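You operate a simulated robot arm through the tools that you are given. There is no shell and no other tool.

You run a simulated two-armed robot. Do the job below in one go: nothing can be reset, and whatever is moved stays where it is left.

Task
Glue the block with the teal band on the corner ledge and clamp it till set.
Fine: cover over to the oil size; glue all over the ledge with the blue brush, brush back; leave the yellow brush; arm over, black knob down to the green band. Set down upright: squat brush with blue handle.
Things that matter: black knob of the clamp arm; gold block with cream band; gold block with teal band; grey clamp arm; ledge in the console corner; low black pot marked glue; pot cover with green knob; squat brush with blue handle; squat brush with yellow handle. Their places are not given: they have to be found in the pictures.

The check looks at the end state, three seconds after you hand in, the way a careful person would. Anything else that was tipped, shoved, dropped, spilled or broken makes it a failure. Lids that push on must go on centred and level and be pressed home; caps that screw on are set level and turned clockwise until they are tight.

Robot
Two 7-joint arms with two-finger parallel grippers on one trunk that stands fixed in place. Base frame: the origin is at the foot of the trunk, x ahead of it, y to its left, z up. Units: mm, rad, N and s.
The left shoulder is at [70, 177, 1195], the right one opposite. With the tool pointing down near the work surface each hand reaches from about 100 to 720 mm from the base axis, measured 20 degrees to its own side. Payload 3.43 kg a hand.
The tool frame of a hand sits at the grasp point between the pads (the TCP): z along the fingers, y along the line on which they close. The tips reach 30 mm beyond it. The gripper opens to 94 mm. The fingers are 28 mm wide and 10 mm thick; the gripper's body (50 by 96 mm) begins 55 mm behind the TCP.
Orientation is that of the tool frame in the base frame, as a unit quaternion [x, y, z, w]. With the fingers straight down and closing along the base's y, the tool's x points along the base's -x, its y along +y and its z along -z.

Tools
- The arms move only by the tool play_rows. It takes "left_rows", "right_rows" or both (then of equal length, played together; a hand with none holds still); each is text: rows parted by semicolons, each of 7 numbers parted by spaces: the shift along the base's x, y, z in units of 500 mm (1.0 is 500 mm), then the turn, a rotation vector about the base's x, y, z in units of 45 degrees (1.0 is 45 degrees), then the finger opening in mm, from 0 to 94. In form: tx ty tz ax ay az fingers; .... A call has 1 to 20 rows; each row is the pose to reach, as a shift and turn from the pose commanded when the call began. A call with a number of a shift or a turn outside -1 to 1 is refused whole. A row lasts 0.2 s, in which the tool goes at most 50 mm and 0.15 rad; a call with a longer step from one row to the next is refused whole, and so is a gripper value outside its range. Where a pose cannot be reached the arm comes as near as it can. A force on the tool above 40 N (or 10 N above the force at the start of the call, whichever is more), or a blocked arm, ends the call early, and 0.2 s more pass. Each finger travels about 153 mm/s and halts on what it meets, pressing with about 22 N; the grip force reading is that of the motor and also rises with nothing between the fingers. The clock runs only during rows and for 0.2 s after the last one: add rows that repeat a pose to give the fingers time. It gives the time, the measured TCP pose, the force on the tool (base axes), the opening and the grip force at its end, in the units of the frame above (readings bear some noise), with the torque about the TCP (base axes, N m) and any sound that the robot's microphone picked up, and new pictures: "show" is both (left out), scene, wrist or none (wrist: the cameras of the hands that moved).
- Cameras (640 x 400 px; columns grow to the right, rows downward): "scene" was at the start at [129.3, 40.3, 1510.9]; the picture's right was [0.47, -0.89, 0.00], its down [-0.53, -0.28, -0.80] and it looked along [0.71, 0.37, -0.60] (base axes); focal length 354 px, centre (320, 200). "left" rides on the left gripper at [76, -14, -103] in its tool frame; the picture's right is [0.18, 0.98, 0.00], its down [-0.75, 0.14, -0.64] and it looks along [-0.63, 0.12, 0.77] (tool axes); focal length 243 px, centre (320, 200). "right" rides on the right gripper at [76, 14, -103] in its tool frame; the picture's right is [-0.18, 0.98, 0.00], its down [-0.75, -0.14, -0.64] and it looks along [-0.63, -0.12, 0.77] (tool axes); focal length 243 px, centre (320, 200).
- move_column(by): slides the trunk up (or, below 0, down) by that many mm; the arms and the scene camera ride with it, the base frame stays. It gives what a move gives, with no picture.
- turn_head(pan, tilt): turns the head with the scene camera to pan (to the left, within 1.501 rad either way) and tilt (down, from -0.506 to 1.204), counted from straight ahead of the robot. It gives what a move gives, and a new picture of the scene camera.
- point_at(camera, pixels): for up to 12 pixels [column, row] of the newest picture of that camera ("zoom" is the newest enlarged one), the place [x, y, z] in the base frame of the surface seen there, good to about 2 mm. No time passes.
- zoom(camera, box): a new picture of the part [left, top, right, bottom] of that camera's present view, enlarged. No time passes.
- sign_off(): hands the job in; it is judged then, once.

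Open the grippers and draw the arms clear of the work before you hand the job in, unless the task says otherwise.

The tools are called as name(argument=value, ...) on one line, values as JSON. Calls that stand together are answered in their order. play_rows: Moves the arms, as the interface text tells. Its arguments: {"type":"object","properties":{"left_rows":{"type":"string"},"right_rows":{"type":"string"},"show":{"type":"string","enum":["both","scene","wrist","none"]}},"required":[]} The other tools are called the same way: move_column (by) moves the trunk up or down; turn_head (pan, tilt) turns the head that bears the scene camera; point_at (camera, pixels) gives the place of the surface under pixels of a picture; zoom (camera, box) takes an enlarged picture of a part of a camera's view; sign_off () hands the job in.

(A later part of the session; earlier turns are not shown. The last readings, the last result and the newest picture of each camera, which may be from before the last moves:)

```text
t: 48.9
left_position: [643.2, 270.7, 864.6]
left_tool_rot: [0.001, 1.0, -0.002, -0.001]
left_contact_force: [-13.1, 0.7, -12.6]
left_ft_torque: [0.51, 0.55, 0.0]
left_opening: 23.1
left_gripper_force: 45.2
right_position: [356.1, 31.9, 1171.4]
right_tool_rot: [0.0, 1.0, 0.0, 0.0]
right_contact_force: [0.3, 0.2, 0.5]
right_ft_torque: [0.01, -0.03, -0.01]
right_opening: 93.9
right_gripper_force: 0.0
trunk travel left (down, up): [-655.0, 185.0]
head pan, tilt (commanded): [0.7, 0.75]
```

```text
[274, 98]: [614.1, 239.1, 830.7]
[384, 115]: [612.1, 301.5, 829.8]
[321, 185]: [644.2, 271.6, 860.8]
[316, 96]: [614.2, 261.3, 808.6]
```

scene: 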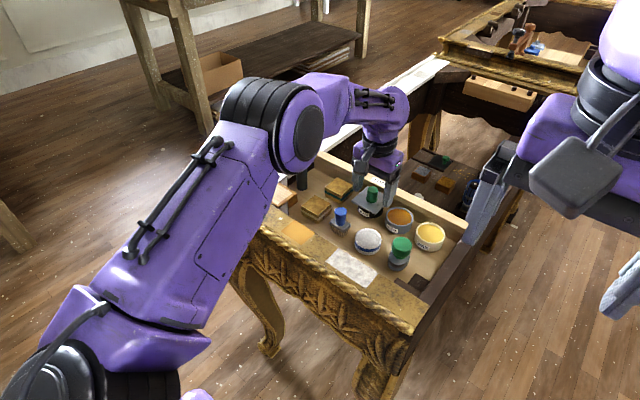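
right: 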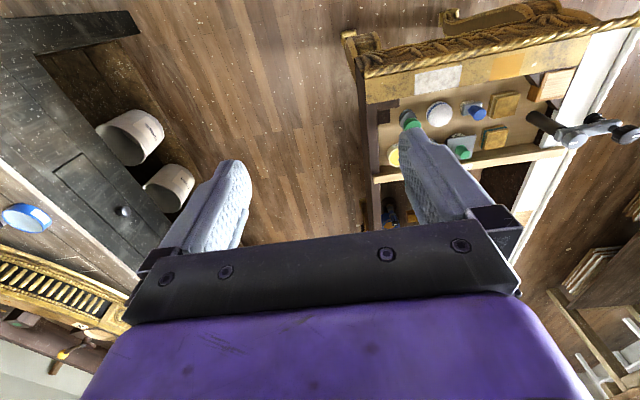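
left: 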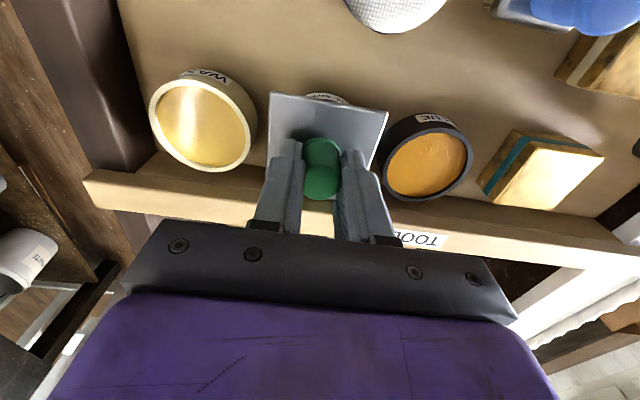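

At y 270.7 there's still no end-stop force. I nudge 2 mm more to check whether a stop lies just beyond.

play_rows(left_rows="-0.002 -0.002 -0.002 0 0 0 0; -0.003 -0.004 -0.002 0 0 0 0; -0.003 -0.004 -0.002 0 0 0 0", show="wrist")

point_at(camera="left", pixels=[[274, 98], [384, 115], [321, 185], [316, 96]])

```text
t: 49.7
left_position: [642.9, 268.9, 863.9]
left_tool_rot: [0.001, 1.0, -0.002, 0.002]
left_contact_force: [-4.9, 0.7, -10.6]
left_ft_torque: [0.47, -0.31, 0.02]
left_opening: 23.4
left_gripper_force: 45.2
right_position: [357.2, 31.4, 1170.8]
right_tool_rot: [0.0, 1.0, 0.0, 0.0]
right_contact_force: [-1.0, 1.1, -0.1]
right_ft_torque: [0.02, 0.01, 0.01]
right_opening: 94.2
right_gripper_force: 0.1
trunk travel left (down, up): [-655.0, 185.0]
head pan, tilt (commanded): [0.7, 0.75]
```

left: 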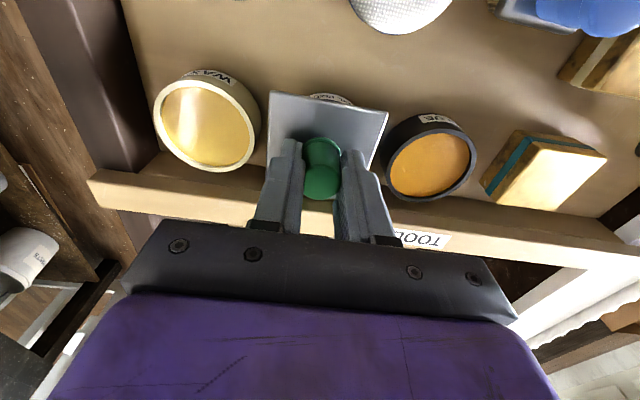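

```text
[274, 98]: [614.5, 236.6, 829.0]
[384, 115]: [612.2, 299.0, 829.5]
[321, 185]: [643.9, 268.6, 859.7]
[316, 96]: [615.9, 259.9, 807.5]
```

No end stop yet; I probe 3 mm further, and can slide back to centre afterwards.

play_rows(left_rows="0 -0.002 -0.001 0 0 0 0; 0 -0.004 -0.001 0 0 0 0; 0 -0.006 -0.001 0 0 0 0; 0 -0.006 -0.001 0 0 0 0", show="none")

```text
t: 50.7
left_position: [643.5, 263.8, 863.6]
left_tool_rot: [0.0, 1.0, -0.002, 0.002]
left_contact_force: [-0.5, 0.4, -4.3]
left_ft_torque: [0.4, -0.26, -0.01]
left_opening: 23.3
left_gripper_force: 44.9
right_position: [356.3, 30.9, 1171.3]
right_tool_rot: [0.0, 1.0, 0.0, -0.001]
right_contact_force: [0.0, -0.2, 0.1]
right_ft_torque: [-0.01, 0.01, 0.0]
right_opening: 93.9
right_gripper_force: 0.1
trunk travel left (down, up): [-655.0, 185.0]
head pan, tilt (commanded): [0.7, 0.75]
```

There is no end stop, so I slide back 6 mm to y 270 and then release and lift to compare plate and pot centres.

play_rows(left_rows="0 0.004 0 0 0 0 0; 0 0.008 0 0 0 0 0; 0 0.012 0 0 0 0 0; 0 0.012 0 0 0 0 0; 0 0.012 0 0 0 0 50; 0 0.012 0 0 0 0 50; 0 0.012 0.04 0 0 0 50; 0 0.012 0.12 0 0 0 60; 0 0.012 0.2 0 0 0 60; 0 0.012 0.2 0 0 0 60", show="both")

zoom(camera="scene", box=[345, 170, 445, 250])

zoom(camera="left", box=[230, 30, 430, 180])

```text
t: 52.9
left_position: [643.9, 270.4, 964.2]
left_tool_rot: [0.001, 1.0, -0.002, 0.0]
left_contact_force: [-0.3, -0.9, -0.1]
left_ft_torque: [-0.01, 0.01, 0.0]
left_opening: 59.8
left_gripper_force: 0.1
right_position: [357.6, 30.2, 1171.3]
right_tool_rot: [0.0, 1.0, 0.0, -0.001]
right_contact_force: [-0.3, 0.7, -0.1]
right_ft_torque: [0.03, -0.02, 0.01]
right_opening: 94.1
right_gripper_force: 0.0
trunk travel left (down, up): [-655.0, 185.0]
head pan, tilt (commanded): [0.7, 0.75]
```

scene: 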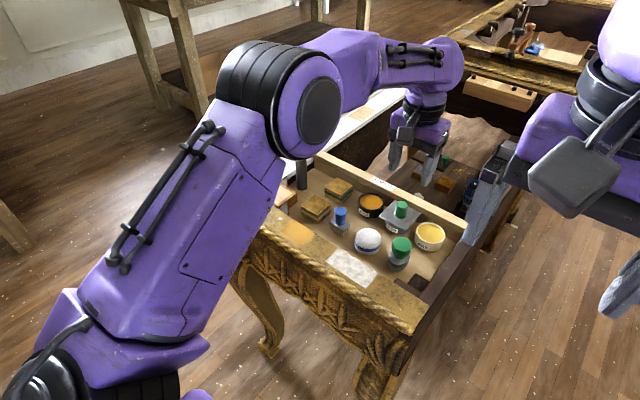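
left: 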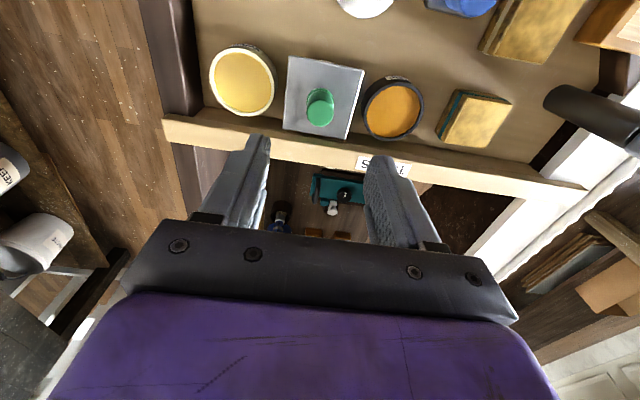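

```text
5.00 times, centred on (395, 210) of scene
```

zoom: 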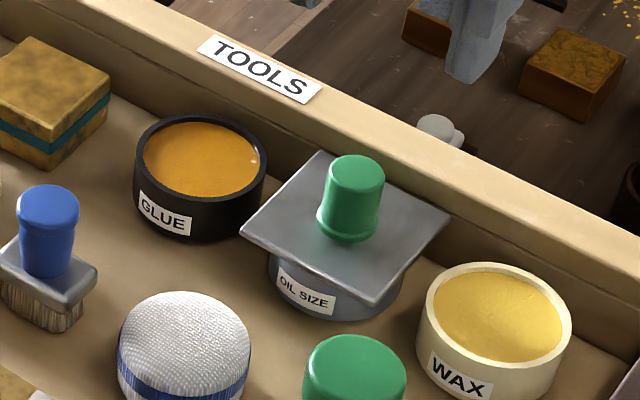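

```text
2.67 times, centred on (330, 105) of left
```

zoom: 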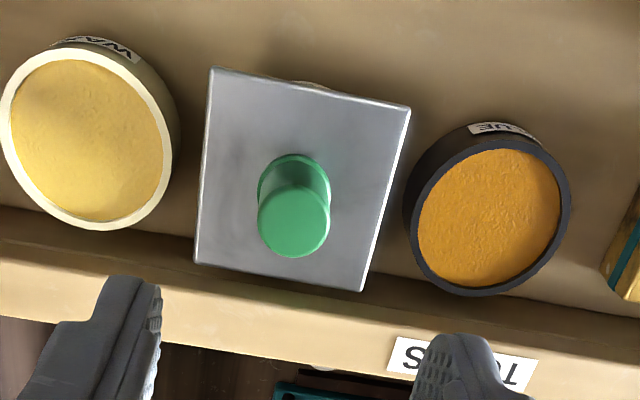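

I measure the plate corners and the three pots' rims from this last zoom.

point_at(camera="zoom", pixels=[[216, 75], [402, 112], [359, 284], [201, 258], [293, 222], [416, 235], [565, 200], [490, 142], [490, 290], [490, 215], [8, 130], [168, 160]])

zoom(camera="scene", box=[385, 195, 415, 240])

```text
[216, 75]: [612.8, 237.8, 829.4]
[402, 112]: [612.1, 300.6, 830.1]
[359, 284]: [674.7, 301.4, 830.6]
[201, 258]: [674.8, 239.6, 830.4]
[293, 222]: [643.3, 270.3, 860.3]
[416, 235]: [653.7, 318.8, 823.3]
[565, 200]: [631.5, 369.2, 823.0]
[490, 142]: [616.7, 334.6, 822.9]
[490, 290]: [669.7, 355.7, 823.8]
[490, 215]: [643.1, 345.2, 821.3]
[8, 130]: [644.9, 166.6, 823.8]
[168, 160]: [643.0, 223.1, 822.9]
```

```text
8.89 times, centred on (400, 218) of scene
```

zoom: 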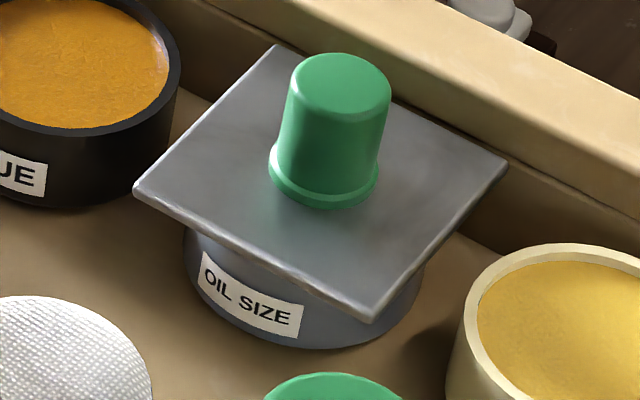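

The cover's plate is centred at (643.6, 269.9), right over the oil size pot (270), level at z 830. Now I take the left hand to above the blue brush at (546, 360.5).

play_rows(left_rows="-0.065 0.06 0 0 0 0 60; -0.13 0.12 -0.02 0 0 0 60; -0.196 0.180 -0.05 0 0 0 60; -0.196 0.180 -0.09 0 0 0 60; -0.196 0.180 -0.09 0 0 0 60", show="wrist")

zoom(camera="left", box=[240, 40, 400, 190])

```text
t: 54.1
left_position: [545.9, 360.0, 918.7]
left_tool_rot: [0.001, 1.0, -0.001, 0.002]
left_contact_force: [-0.5, -0.4, 0.2]
left_ft_torque: [0.01, 0.0, 0.0]
left_opening: 60.0
left_gripper_force: 0.0
right_position: [357.0, 30.3, 1172.5]
right_tool_rot: [0.0, 1.0, 0.001, 0.0]
right_contact_force: [0.9, 0.5, -0.4]
right_ft_torque: [-0.01, -0.01, 0.02]
right_opening: 93.9
right_gripper_force: 0.1
trunk travel left (down, up): [-655.0, 185.0]
head pan, tilt (commanded): [0.7, 0.75]
```

left: 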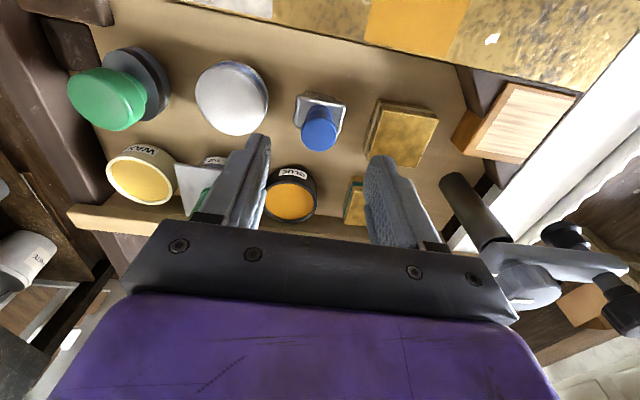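

```text
2.67 times, centred on (320, 115) of left
```

zoom: 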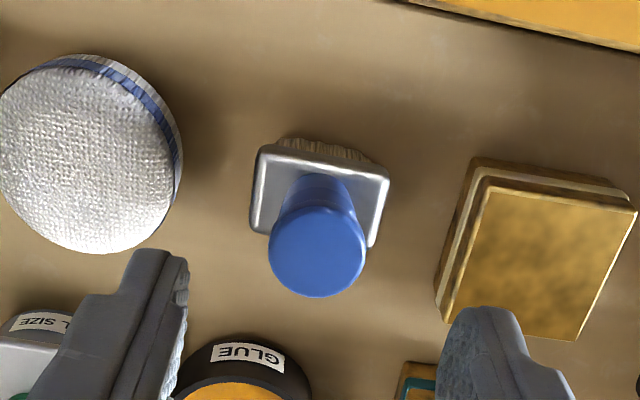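

I check the handle centre and ferrule corners before descending.

point_at(camera="zoom", pixels=[[317, 250], [275, 250], [360, 250], [317, 215], [317, 290], [262, 155], [383, 180], [372, 240], [255, 225], [317, 148], [290, 150], [360, 165]])

```text
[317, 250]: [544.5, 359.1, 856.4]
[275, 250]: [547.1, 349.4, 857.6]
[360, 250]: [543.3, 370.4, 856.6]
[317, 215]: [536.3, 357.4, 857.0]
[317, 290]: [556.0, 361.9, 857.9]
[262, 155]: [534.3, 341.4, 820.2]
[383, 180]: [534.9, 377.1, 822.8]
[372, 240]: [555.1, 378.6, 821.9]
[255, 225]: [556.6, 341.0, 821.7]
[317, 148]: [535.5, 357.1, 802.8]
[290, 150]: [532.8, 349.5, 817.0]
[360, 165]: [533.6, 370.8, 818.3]
```

The brush handle is centred at (545.5, 360). I descend to TCP z 858 (tips about 6 mm above the ferrule) and close on the handle.

play_rows(left_rows="0 0 -0.05 0 0 0 50; 0 0 -0.09 0 0 0 50; 0 0 -0.121 0 0 0 46; 0 0 -0.121 0 0 0 46; 0 0 -0.121 0 0 0 36; 0 0 -0.121 0 0 0 10; 0 0 -0.121 0 0 0 10; 0 0 -0.121 0 0 0 10", show="wrist")

zoom(camera="scene", box=[310, 180, 370, 250])

```text
t: 55.9
left_position: [545.6, 360.8, 858.6]
left_tool_rot: [0.001, 1.0, -0.001, 0.001]
left_contact_force: [0.5, 0.6, 0.3]
left_ft_torque: [-0.03, -0.05, 0.02]
left_opening: 22.7
left_gripper_force: 21.9
right_position: [357.9, 29.8, 1172.2]
right_tool_rot: [0.001, 1.0, -0.001, 0.0]
right_contact_force: [0.8, -0.4, -0.1]
right_ft_torque: [-0.02, 0.03, 0.0]
right_opening: 94.1
right_gripper_force: 0.1
trunk travel left (down, up): [-655.0, 185.0]
head pan, tilt (commanded): [0.7, 0.75]
```

left: 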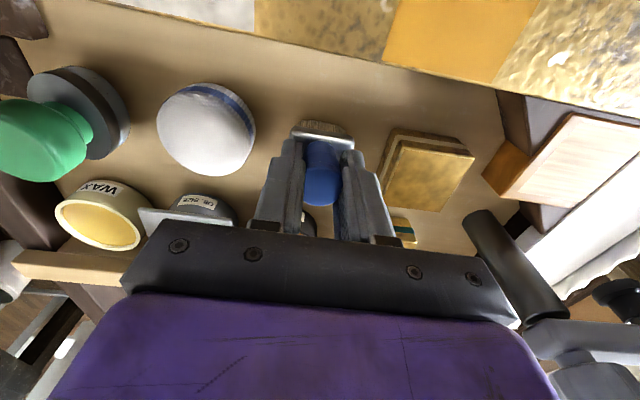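

```text
5.71 times, centred on (340, 215) of scene
```

zoom: 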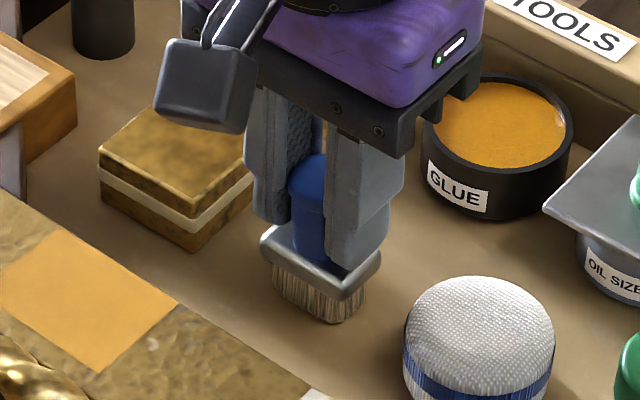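

The brush handle is held (opening 22.7 mm). I lift it 70 mm straight up and look.

play_rows(left_rows="0 0 0.02 0 0 0 10; 0 0 0.06 0 0 0 10; 0 0 0.10 0 0 0 10; 0 0 0.14 0 0 0 10; 0 0 0.14 0 0 0 10", show="both")

zoom(camera="scene", box=[310, 150, 380, 230])

```text
t: 57.1
left_position: [544.5, 359.3, 928.6]
left_tool_rot: [0.001, 1.0, -0.001, 0.001]
left_contact_force: [0.2, 0.8, -1.2]
left_ft_torque: [0.0, -0.01, 0.0]
left_opening: 23.0
left_gripper_force: 21.6
right_position: [358.3, 29.8, 1171.0]
right_tool_rot: [0.0, 1.0, 0.0, -0.001]
right_contact_force: [0.3, 0.0, -1.0]
right_ft_torque: [0.01, 0.0, -0.01]
right_opening: 94.2
right_gripper_force: 0.0
trunk travel left (down, up): [-655.0, 185.0]
head pan, tilt (commanded): [0.7, 0.75]
```

scene: 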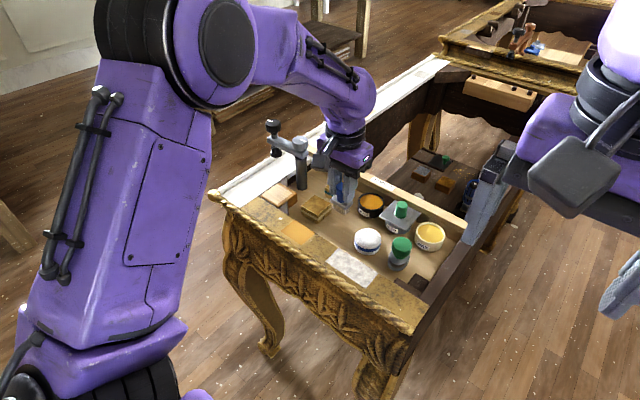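
left: 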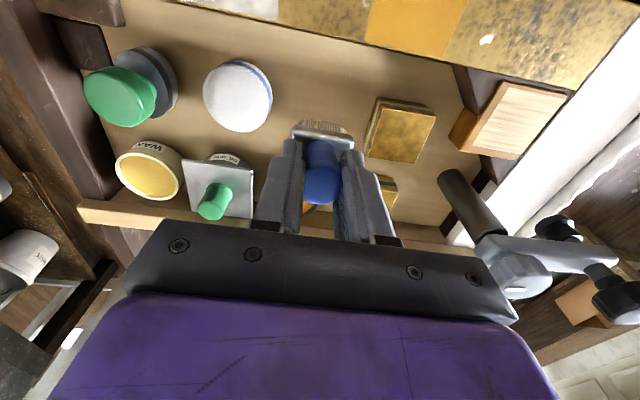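

```text
5.00 times, centred on (345, 190) of scene
```

zoom: 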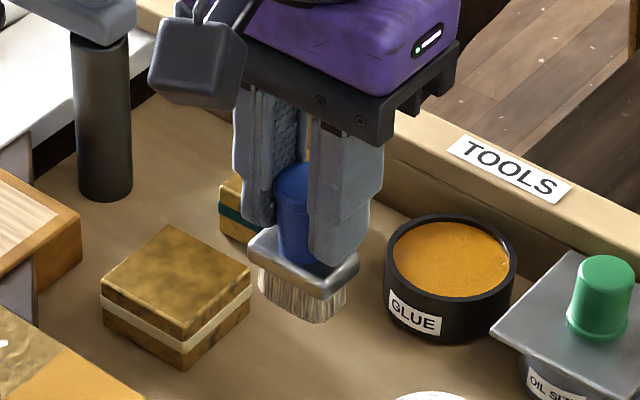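

The brush is held upright. I carry it over the open glue pot centred at (643, 345), stopping above the rim to check alignment.

play_rows(left_rows="0.05 -0.008 0 0 0 0 10; 0.10 -0.016 0 0 0 0 10; 0.15 -0.024 0 0 0 0 10; 0.196 -0.031 0 0 0 0 10; 0.196 -0.031 -0.04 0 0 0 10; 0.196 -0.031 -0.05 0 0 0 10", show="both")

zoom(camera="scene", box=[345, 160, 415, 230])

zoom(camera="left", box=[250, 80, 400, 230])

```text
t: 58.5
left_position: [642.2, 344.1, 901.4]
left_tool_rot: [0.001, 1.0, -0.001, 0.002]
left_contact_force: [0.4, 0.2, -0.4]
left_ft_torque: [0.04, -0.06, 0.02]
left_opening: 23.0
left_gripper_force: 21.9
right_position: [357.4, 31.1, 1171.6]
right_tool_rot: [0.0, 1.0, 0.0, 0.0]
right_contact_force: [0.4, -0.3, -0.7]
right_ft_torque: [-0.03, 0.02, -0.02]
right_opening: 93.8
right_gripper_force: 0.2
trunk travel left (down, up): [-655.0, 185.0]
head pan, tilt (commanded): [0.7, 0.75]
```

scene: 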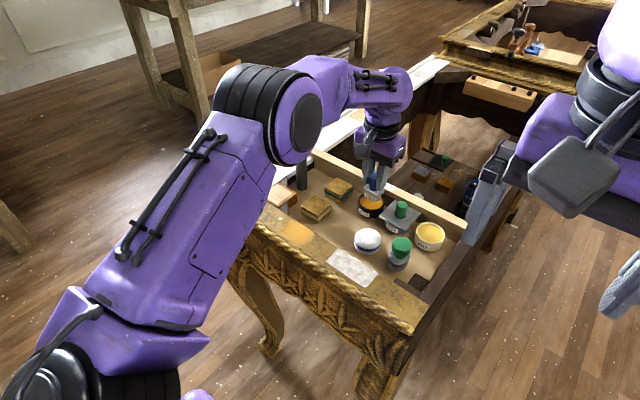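
left: 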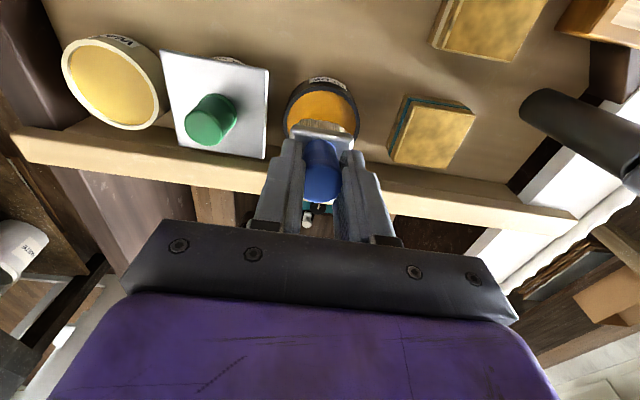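

```text
5.71 times, centred on (380, 195) of scene
```

zoom: 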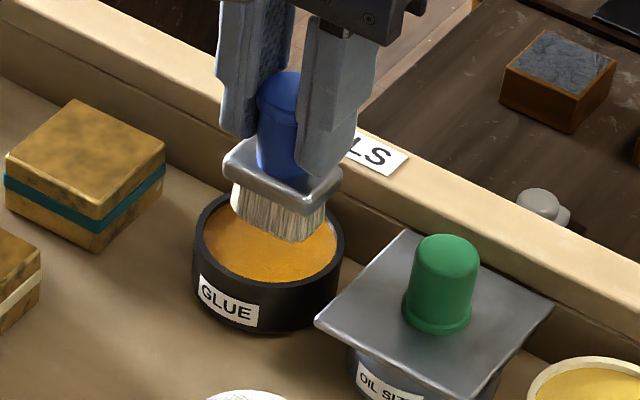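

```text
2.67 times, centred on (325, 155) of left
```

zoom: 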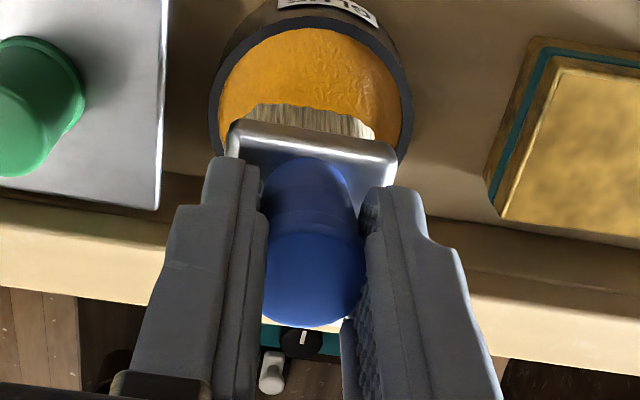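

The brush is centred over the glue (bristle tips about z 837, glue surface z 821). I dip slowly by 23 mm and hold a moment.

play_rows(left_rows="0.001 0.001 -0.015 0 0 0 10; 0.001 0.001 -0.03 0 0 0 10; 0.001 0.001 -0.04 0 0 0 10; 0.001 0.001 -0.046 0 0 0 10; 0.001 0.001 -0.046 0 0 0 10; 0.001 0.001 -0.046 0 0 0 10; 0.001 0.001 -0.046 0 0 0 10", show="both")

zoom(camera="scene", box=[345, 160, 415, 230])

```text
t: 60.1
left_position: [642.4, 344.8, 880.5]
left_tool_rot: [0.001, 1.0, -0.001, 0.002]
left_contact_force: [3.8, 0.6, 15.3]
left_ft_torque: [0.29, -0.25, -0.04]
left_opening: 22.7
left_gripper_force: 21.9
right_position: [355.3, 28.1, 1172.9]
right_tool_rot: [0.0, 1.0, 0.0, 0.0]
right_contact_force: [0.5, 0.3, 0.0]
right_ft_torque: [0.01, 0.0, 0.02]
right_opening: 94.0
right_gripper_force: 0.1
trunk travel left (down, up): [-655.0, 185.0]
head pan, tilt (commanded): [0.7, 0.75]
```

scene: 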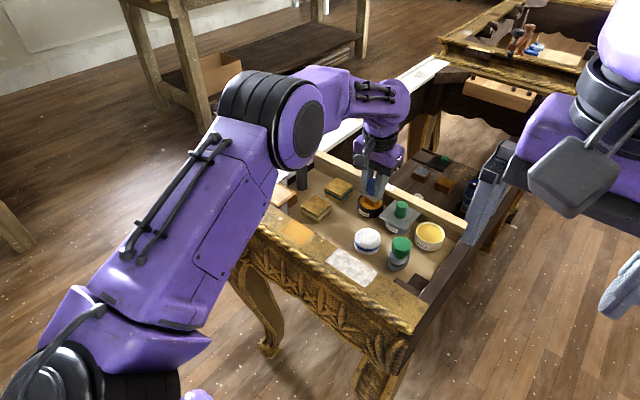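
left: 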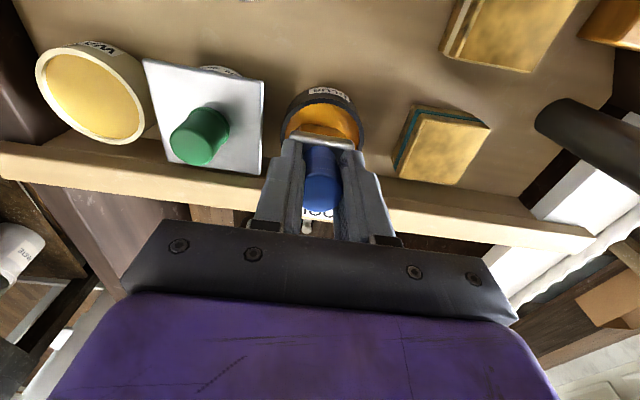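

```text
5.71 times, centred on (380, 195) of scene
```

zoom: 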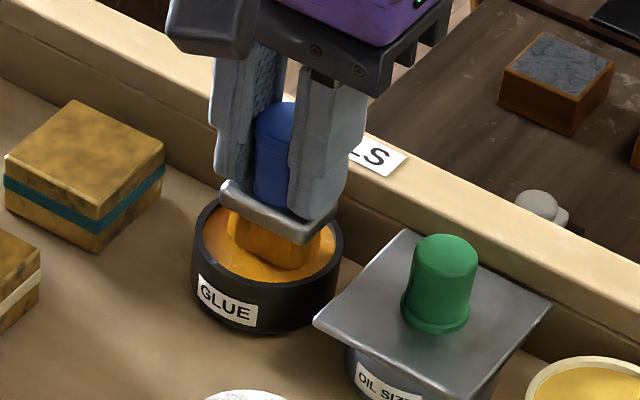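

The bristles have turned orange: loaded with glue. I lift out and carry the brush over to above the ledge, keeping well above everything.

play_rows(left_rows="0 0 0.02 0 0 0 10; 0 0 0.06 0 0 0 10; 0 0 0.11 0 0 0 10; -0.06 0.04 0.11 0 0 0 10; -0.13 0.08 0.11 0 0 0 10; -0.19 0.14 0.11 0 0 0 10; -0.24 0.20 0.11 0 0 0 10; -0.24 0.28 0.11 0 0 0 10; -0.24 0.366 0.11 0 0 0 10; -0.24 0.366 0.11 0 0 0 10", show="both")

zoom(camera="scene", box=[240, 110, 340, 220])

zoom(camera="left", box=[250, 80, 400, 230])

```text
t: 62.3
left_position: [525.0, 527.0, 936.8]
left_tool_rot: [0.001, 1.0, -0.001, 0.0]
left_contact_force: [-0.5, 0.9, -0.2]
left_ft_torque: [-0.01, 0.05, -0.01]
left_opening: 22.9
left_gripper_force: 21.6
right_position: [357.3, 30.3, 1171.8]
right_tool_rot: [0.001, 1.0, 0.001, 0.0]
right_contact_force: [0.2, -0.9, -0.2]
right_ft_torque: [0.03, 0.04, 0.02]
right_opening: 94.2
right_gripper_force: 0.0
trunk travel left (down, up): [-655.0, 185.0]
head pan, tilt (commanded): [0.7, 0.75]
```

scene: 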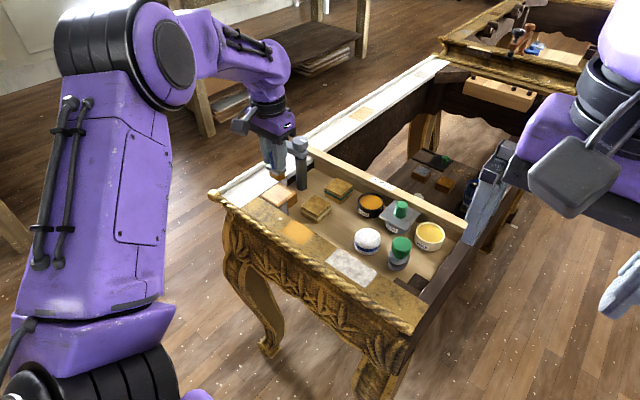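
left: 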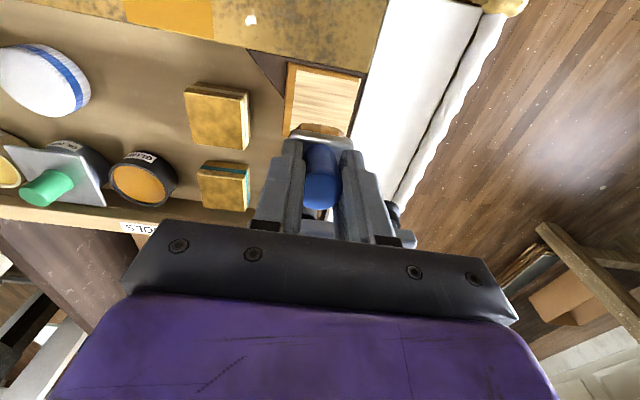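

```text
3.64 times, centred on (290, 165) of scene
```

zoom: 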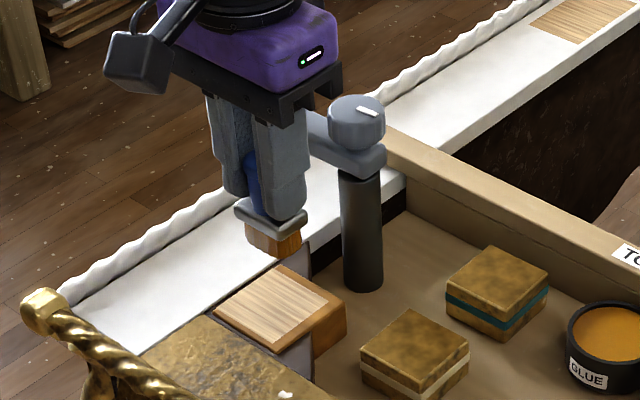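

```text
2.67 times, centred on (325, 155) of left
```

zoom: 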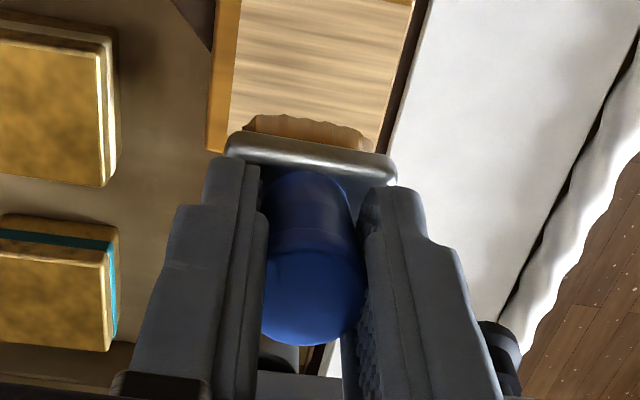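

The loaded brush hangs over the ledge at about (523, 528). I lower it toward the ledge surface (expected contact near TCP z 889) and check the force.

play_rows(left_rows="0 0.002 -0.04 0 0 0 10; 0 0.002 -0.07 0 0 0 10; 0 0.002 -0.085 0 0 0 10; 0 0.002 -0.09 0 0 0 10; 0 0.002 -0.094 0 0 0 10; 0 0.002 -0.094 0 0 0 10", show="both")

zoom(camera="scene", box=[240, 110, 340, 220])

```text
t: 63.7
left_position: [522.6, 528.7, 887.9]
left_tool_rot: [0.001, 1.0, -0.001, 0.002]
left_contact_force: [0.0, 0.4, 0.9]
left_ft_torque: [0.11, -0.02, 0.0]
left_opening: 22.9
left_gripper_force: 22.1
right_position: [357.2, 31.5, 1172.1]
right_tool_rot: [0.001, 1.0, 0.0, 0.0]
right_contact_force: [-0.7, 0.8, 0.5]
right_ft_torque: [0.02, -0.01, 0.02]
right_opening: 94.1
right_gripper_force: 0.1
trunk travel left (down, up): [-655.0, 185.0]
head pan, tilt (commanded): [0.7, 0.75]
```

scene: 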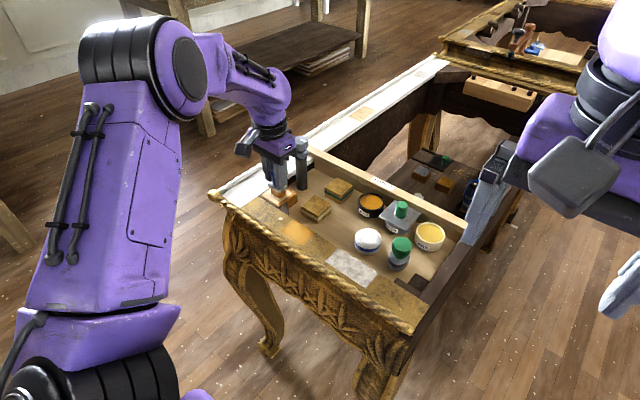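
left: 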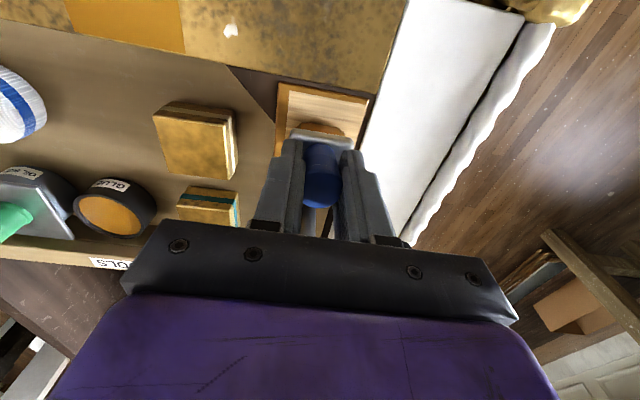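

```text
3.64 times, centred on (290, 165) of scene
```

zoom: 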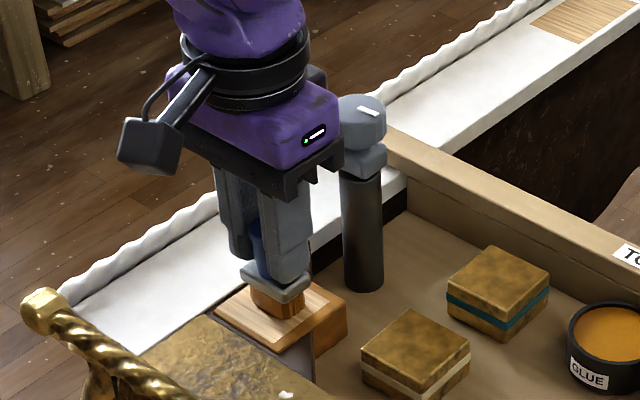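

The bristles just touch the ledge at its centre (force about 1 N). I press about 1.5 mm and sweep four lanes over the pale area, then lift to inspect.

play_rows(left_rows="0 0 -0.003 0 0 0 10; -0.016 -0.02 -0.003 0 0 0 10; -0.032 -0.02 -0.003 0 0 0 10; -0.01 -0.02 -0.003 0 0 0 10; 0.012 -0.02 -0.003 0 0 0 10; 0.032 -0.02 -0.003 0 0 0 10; 0.032 -0.006 -0.003 0 0 0 10; 0.01 -0.006 -0.003 0 0 0 10; -0.012 -0.006 -0.003 0 0 0 10; -0.032 -0.006 -0.003 0 0 0 10; -0.032 0.008 -0.003 0 0 0 10; -0.01 0.008 -0.003 0 0 0 10; 0.012 0.008 -0.003 0 0 0 10; 0.032 0.008 -0.003 0 0 0 10; 0.032 0.021 -0.003 0 0 0 10; 0.01 0.021 -0.003 0 0 0 10; -0.012 0.021 -0.003 0 0 0 10; -0.032 0.021 -0.003 0 0 0 10; 0 0 0.02 0 0 0 10; 0 0 0.08 0 0 0 10", show="both")

zoom(camera="scene", box=[240, 140, 320, 220])

zoom(camera="left", box=[250, 60, 400, 200])

```text
t: 67.9
left_position: [521.7, 528.6, 927.0]
left_tool_rot: [0.001, 1.0, -0.001, 0.001]
left_contact_force: [0.1, 0.6, -1.0]
left_ft_torque: [0.04, -0.04, 0.01]
left_opening: 23.1
left_gripper_force: 22.3
right_position: [355.5, 30.5, 1172.2]
right_tool_rot: [0.0, 1.0, 0.0, 0.0]
right_contact_force: [-1.0, 0.4, 0.3]
right_ft_torque: [0.0, 0.0, 0.01]
right_opening: 94.1
right_gripper_force: 0.0
trunk travel left (down, up): [-655.0, 185.0]
head pan, tilt (commanded): [0.7, 0.75]
```

scene: 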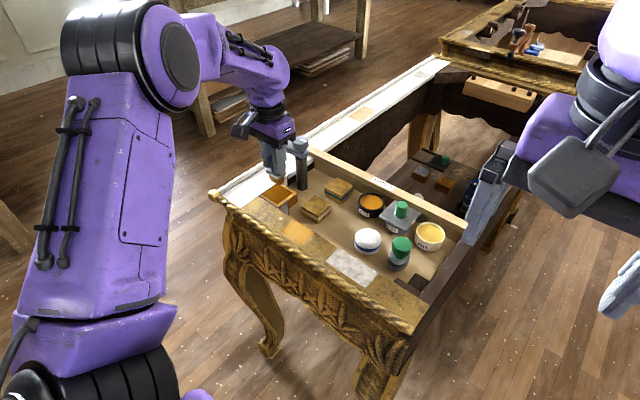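
left: 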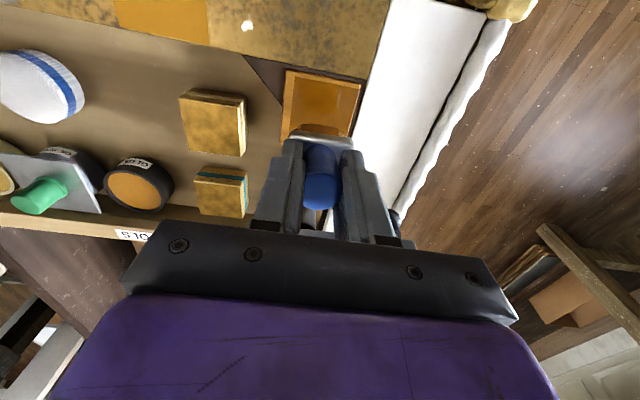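

```text
5.00 times, centred on (280, 180) of scene
```

zoom: 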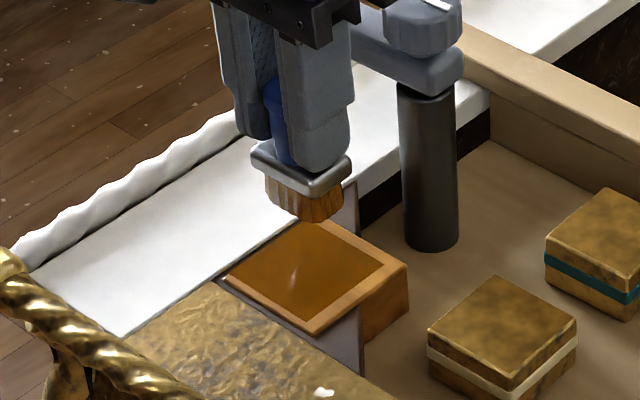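

```text
2.86 times, centred on (325, 130) of left
```

zoom: 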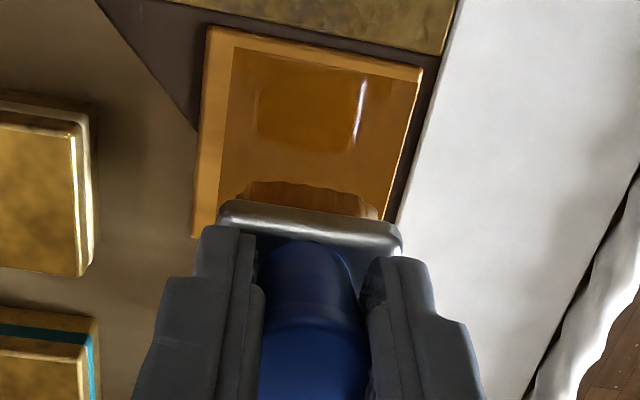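

The glue covers the pale area; the far part is hidden by the brush. I carry the brush back above its home spot, and look at the ledge from there before setting it down.

play_rows(left_rows="0.008 -0.06 0 0 0 0 10; 0.016 -0.13 0 0 0 0 10; 0.026 -0.2 0 0 0 0 10; 0.036 -0.27 0 0 0 0 10; 0.043 -0.338 0 0 0 0 10; 0.043 -0.338 0 0 0 0 10", show="both")

zoom(camera="scene", box=[250, 160, 310, 215])

zoom(camera="left", box=[430, 60, 590, 180])

```text
t: 69.3
left_position: [545.0, 359.1, 929.1]
left_tool_rot: [0.001, 1.0, -0.002, 0.001]
left_contact_force: [-0.3, -0.2, -0.8]
left_ft_torque: [0.01, 0.0, 0.01]
left_opening: 23.3
left_gripper_force: 22.5
right_position: [357.9, 31.5, 1172.2]
right_tool_rot: [0.0, 1.0, 0.0, 0.0]
right_contact_force: [-0.3, 0.0, -0.2]
right_ft_torque: [-0.02, 0.0, -0.01]
right_opening: 93.9
right_gripper_force: 0.1
trunk travel left (down, up): [-655.0, 185.0]
head pan, tilt (commanded): [0.7, 0.75]
```

scene: 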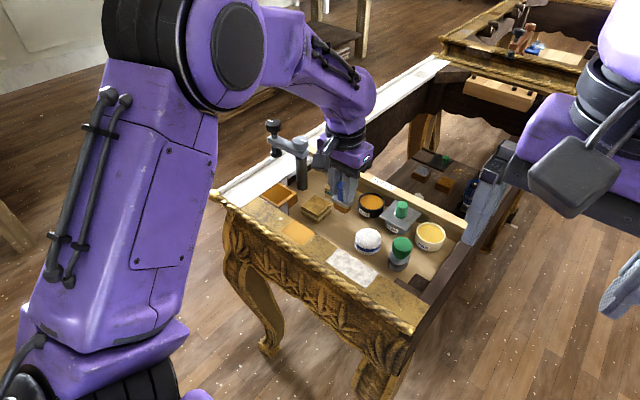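
left: 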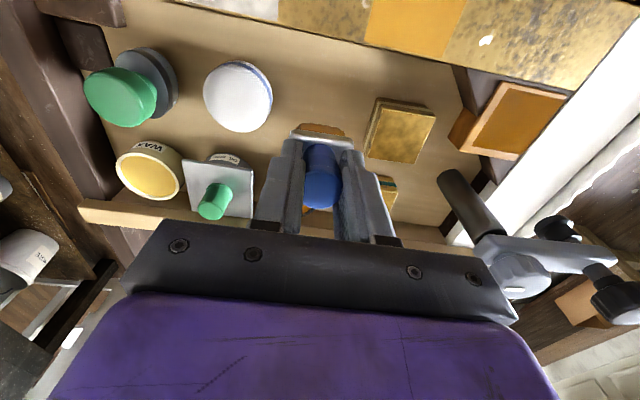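

```text
7.27 times, centred on (280, 188) of scene
```

zoom: 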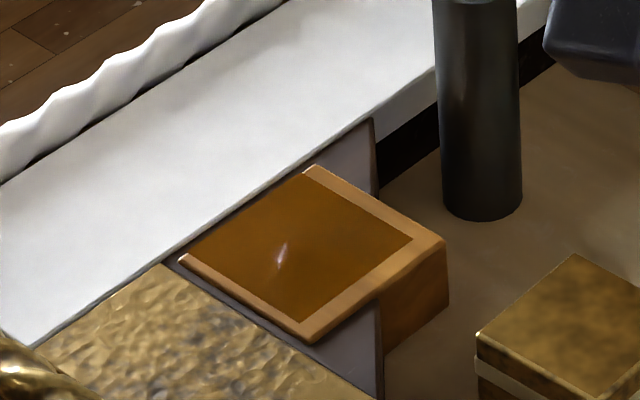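

```text
3.33 times, centred on (510, 120) of left
```

zoom: 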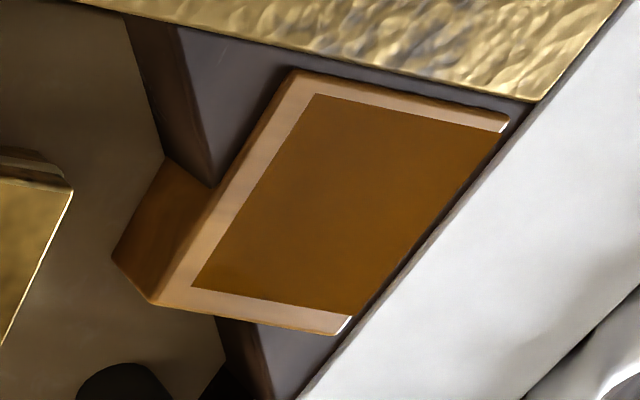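

The whole rough area looks covered. I verify the glue's corners against the pale area measured before (x 497-547, y 504-554).

point_at(camera="zoom", pixels=[[317, 98], [497, 136], [343, 311], [196, 285], [295, 77], [340, 328], [160, 300], [350, 200]])

zoom(camera="scene", box=[320, 170, 370, 230])

```text
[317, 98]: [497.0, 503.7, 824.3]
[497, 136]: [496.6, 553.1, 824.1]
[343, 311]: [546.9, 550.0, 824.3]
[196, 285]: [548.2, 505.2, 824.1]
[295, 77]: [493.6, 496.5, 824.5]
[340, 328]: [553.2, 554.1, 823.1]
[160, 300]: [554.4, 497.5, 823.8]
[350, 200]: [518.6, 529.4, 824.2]
```

```text
6.67 times, centred on (345, 200) of scene
```

zoom: 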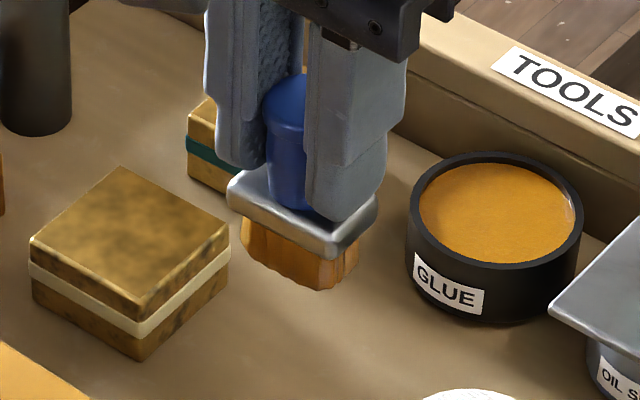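

The glue covers the whole area x 497-548, y 504-553. Now I lower the brush at its home spot, slowly for the last millimetres.

play_rows(left_rows="0.001 0.001 -0.05 0 0 0 10; 0.001 0.001 -0.1 0 0 0 10; 0.001 0.001 -0.125 0 0 0 10; 0.001 0.001 -0.134 0 0 0 10; 0.001 0.001 -0.137 0 0 0 10; 0.001 0.001 -0.137 0 0 0 10", show="wrist")

zoom(camera="scene", box=[310, 190, 370, 250])

```text
t: 70.7
left_position: [546.0, 359.8, 858.3]
left_tool_rot: [0.001, 1.0, -0.001, 0.001]
left_contact_force: [0.0, 0.0, -0.9]
left_ft_torque: [-0.03, -0.01, 0.02]
left_opening: 23.0
left_gripper_force: 22.0
right_position: [357.0, 30.0, 1171.6]
right_tool_rot: [0.001, 1.0, 0.0, -0.001]
right_contact_force: [0.2, -0.3, 0.4]
right_ft_torque: [-0.04, -0.01, -0.02]
right_opening: 94.1
right_gripper_force: 0.1
trunk travel left (down, up): [-655.0, 185.0]
head pan, tilt (commanded): [0.7, 0.75]
```

left: 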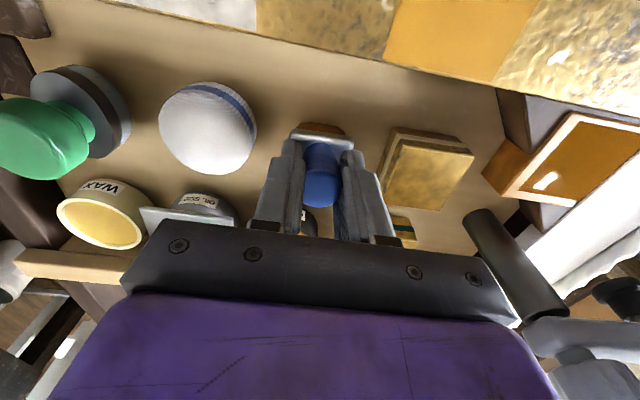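

```text
6.67 times, centred on (340, 220) of scene
```

zoom: 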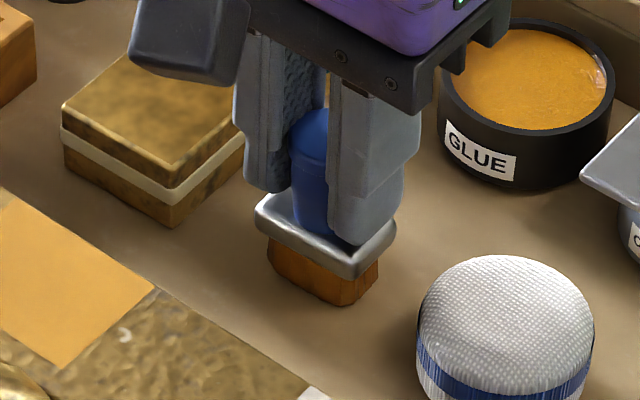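

Still only the brush's weight is felt, so I go down in 1 mm steps till the bristles touch.

play_rows(left_rows="0 0 -0.002 0 0 0 10; 0 0 -0.003 0 0 0 10; 0 0 -0.003 0 0 0 10", show="none")

play_rows(left_rows="0 0 -0.002 0 0 0 10; 0 0 -0.003 0 0 0 10; 0 0 -0.003 0 0 0 10", show="none")

```text
t: 71.5
left_position: [545.2, 359.1, 858.2]
left_tool_rot: [0.001, 1.0, -0.001, 0.0]
left_contact_force: [0.2, 0.1, -0.3]
left_ft_torque: [-0.03, -0.03, 0.01]
left_opening: 23.2
left_gripper_force: 22.0
right_position: [356.9, 30.4, 1171.6]
right_tool_rot: [0.0, 1.0, 0.001, 0.001]
right_contact_force: [0.7, -0.2, 0.3]
right_ft_torque: [0.02, -0.01, 0.0]
right_opening: 93.7
right_gripper_force: 0.1
trunk travel left (down, up): [-655.0, 185.0]
head pan, tilt (commanded): [0.7, 0.75]
```

```text
t: 72.3
left_position: [544.7, 359.4, 857.4]
left_tool_rot: [0.0, 1.0, 0.0, 0.003]
left_contact_force: [-0.1, 0.5, 2.2]
left_ft_torque: [-0.1, -0.04, -0.06]
left_opening: 22.9
left_gripper_force: 22.1
right_position: [357.3, 30.1, 1170.2]
right_tool_rot: [0.0, 1.0, 0.0, -0.001]
right_contact_force: [0.0, 0.5, -0.8]
right_ft_torque: [0.0, 0.0, 0.0]
right_opening: 94.1
right_gripper_force: 0.1
trunk travel left (down, up): [-655.0, 185.0]
head pan, tilt (commanded): [0.7, 0.75]
```

The force turned to +2 N: the bristles rest on the tray. I open moderately and rise straight up.

play_rows(left_rows="0 0 0.001 0 0 0 30; 0 0 0.001 0 0 0 46; 0 0 0.001 0 0 0 50; 0 0 0.03 0 0 0 50; 0 0 0.08 0 0 0 50; 0 0 0.16 0 0 0 60; 0 0 0.16 0 0 0 60", show="both")

zoom(camera="scene", box=[310, 190, 370, 250])

zoom(camera="left", box=[240, 60, 400, 190])

```text
t: 73.9
left_position: [545.8, 362.2, 936.3]
left_tool_rot: [0.001, 1.0, -0.001, 0.001]
left_contact_force: [0.4, 0.4, 0.0]
left_ft_torque: [0.0, 0.0, 0.0]
left_opening: 60.2
left_gripper_force: 0.0
right_position: [358.1, 30.0, 1170.5]
right_tool_rot: [0.0, 1.0, -0.001, -0.001]
right_contact_force: [-0.2, -0.5, -0.6]
right_ft_torque: [-0.01, 0.02, 0.03]
right_opening: 93.8
right_gripper_force: 0.1
trunk travel left (down, up): [-655.0, 185.0]
head pan, tilt (commanded): [0.7, 0.75]
```

scene: 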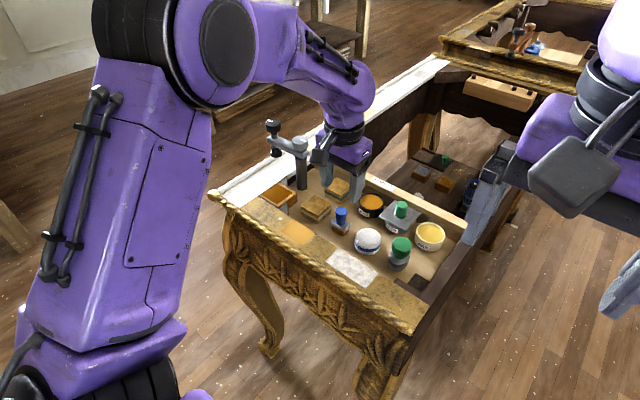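
left: 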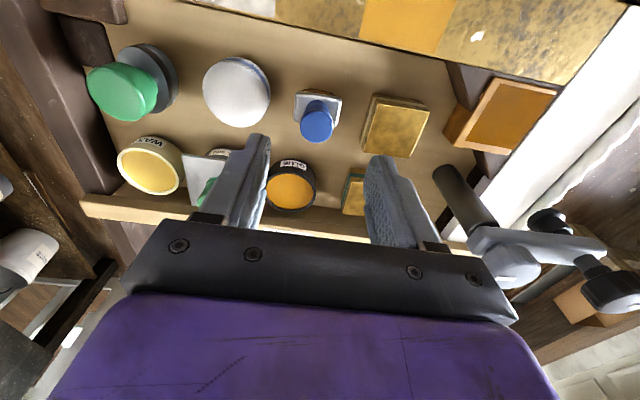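

```text
6.67 times, centred on (340, 220) of scene
```

zoom: 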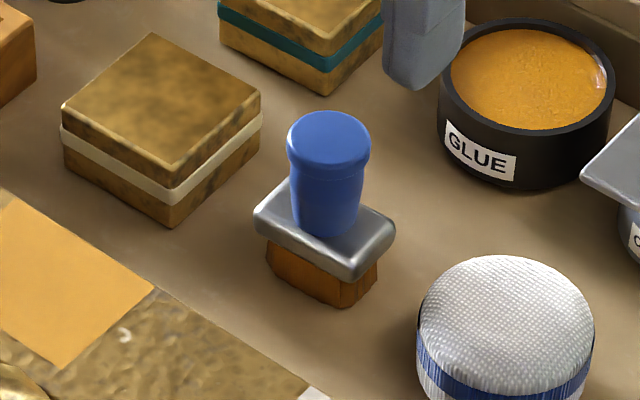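

```text
3.08 times, centred on (320, 125) of left
```

zoom: 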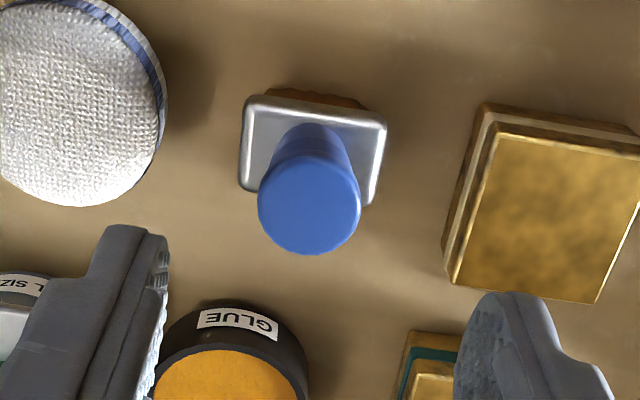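

The blue brush stands upright back at its place. Now I move over the teal-banded block at (638.5, 434.3) with the fingers wide.

play_rows(left_rows="0.06 0.05 0 0 0 0 80; 0.12 0.1 0 0 0 0 80; 0.186 0.145 0 0 0 0 80; 0.186 0.145 -0.06 0 0 0 80; 0.186 0.145 -0.08 0 0 0 80", show="both")

zoom(camera="left", box=[230, 50, 410, 220])

```text
t: 75.1
left_position: [639.3, 432.3, 894.6]
left_tool_rot: [0.001, 1.0, -0.001, 0.001]
left_contact_force: [0.2, -0.4, 0.0]
left_ft_torque: [-0.03, -0.01, -0.01]
left_opening: 80.2
left_gripper_force: 0.1
right_position: [357.0, 30.9, 1172.3]
right_tool_rot: [0.0, 1.0, -0.001, 0.0]
right_contact_force: [-0.5, -0.4, 0.3]
right_ft_torque: [0.04, 0.01, 0.01]
right_opening: 93.8
right_gripper_force: 0.1
trunk travel left (down, up): [-655.0, 185.0]
head pan, tilt (commanded): [0.7, 0.75]
```

scene: 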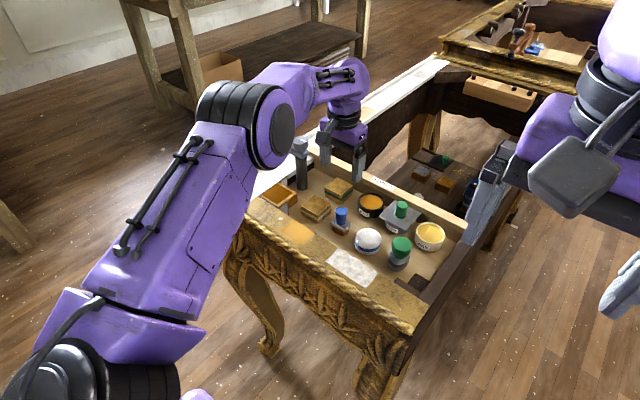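
left: 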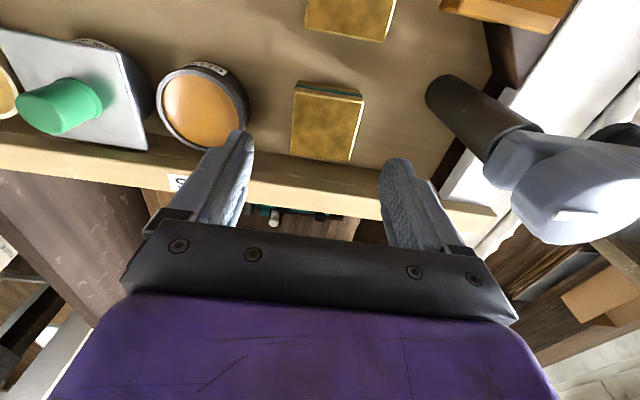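

```text
2.35 times, centred on (320, 135) of left
```

zoom: 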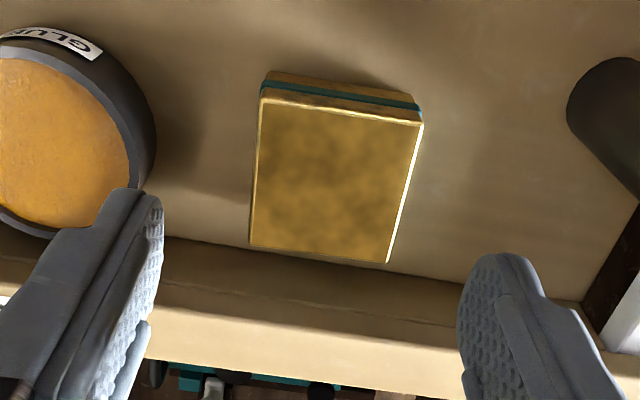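

I measure the block's top corners from this view to align the hand with its centre.

point_at(camera="zoom", pixels=[[266, 98], [417, 128], [385, 256], [254, 242], [330, 180]])

play_rows(left_rows="0 0 0 0 0 0 74; 0 0 0 0 0 0 74", show="none")

```text
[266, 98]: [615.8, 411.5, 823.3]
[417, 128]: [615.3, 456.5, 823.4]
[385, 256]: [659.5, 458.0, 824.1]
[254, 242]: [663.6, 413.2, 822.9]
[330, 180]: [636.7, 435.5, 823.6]
```

```text
t: 75.7
left_position: [640.2, 432.0, 894.6]
left_tool_rot: [0.0, 1.0, -0.001, 0.001]
left_contact_force: [-0.3, 0.6, 0.3]
left_ft_torque: [0.01, 0.01, 0.02]
left_opening: 74.0
left_gripper_force: 0.0
right_position: [357.2, 29.3, 1172.2]
right_tool_rot: [0.0, 1.0, 0.0, 0.0]
right_contact_force: [-0.9, -1.0, -0.6]
right_ft_torque: [-0.03, -0.02, 0.02]
right_opening: 93.6
right_gripper_force: 0.0
trunk travel left (down, up): [-655.0, 185.0]
head pan, tilt (commanded): [0.7, 0.75]
```

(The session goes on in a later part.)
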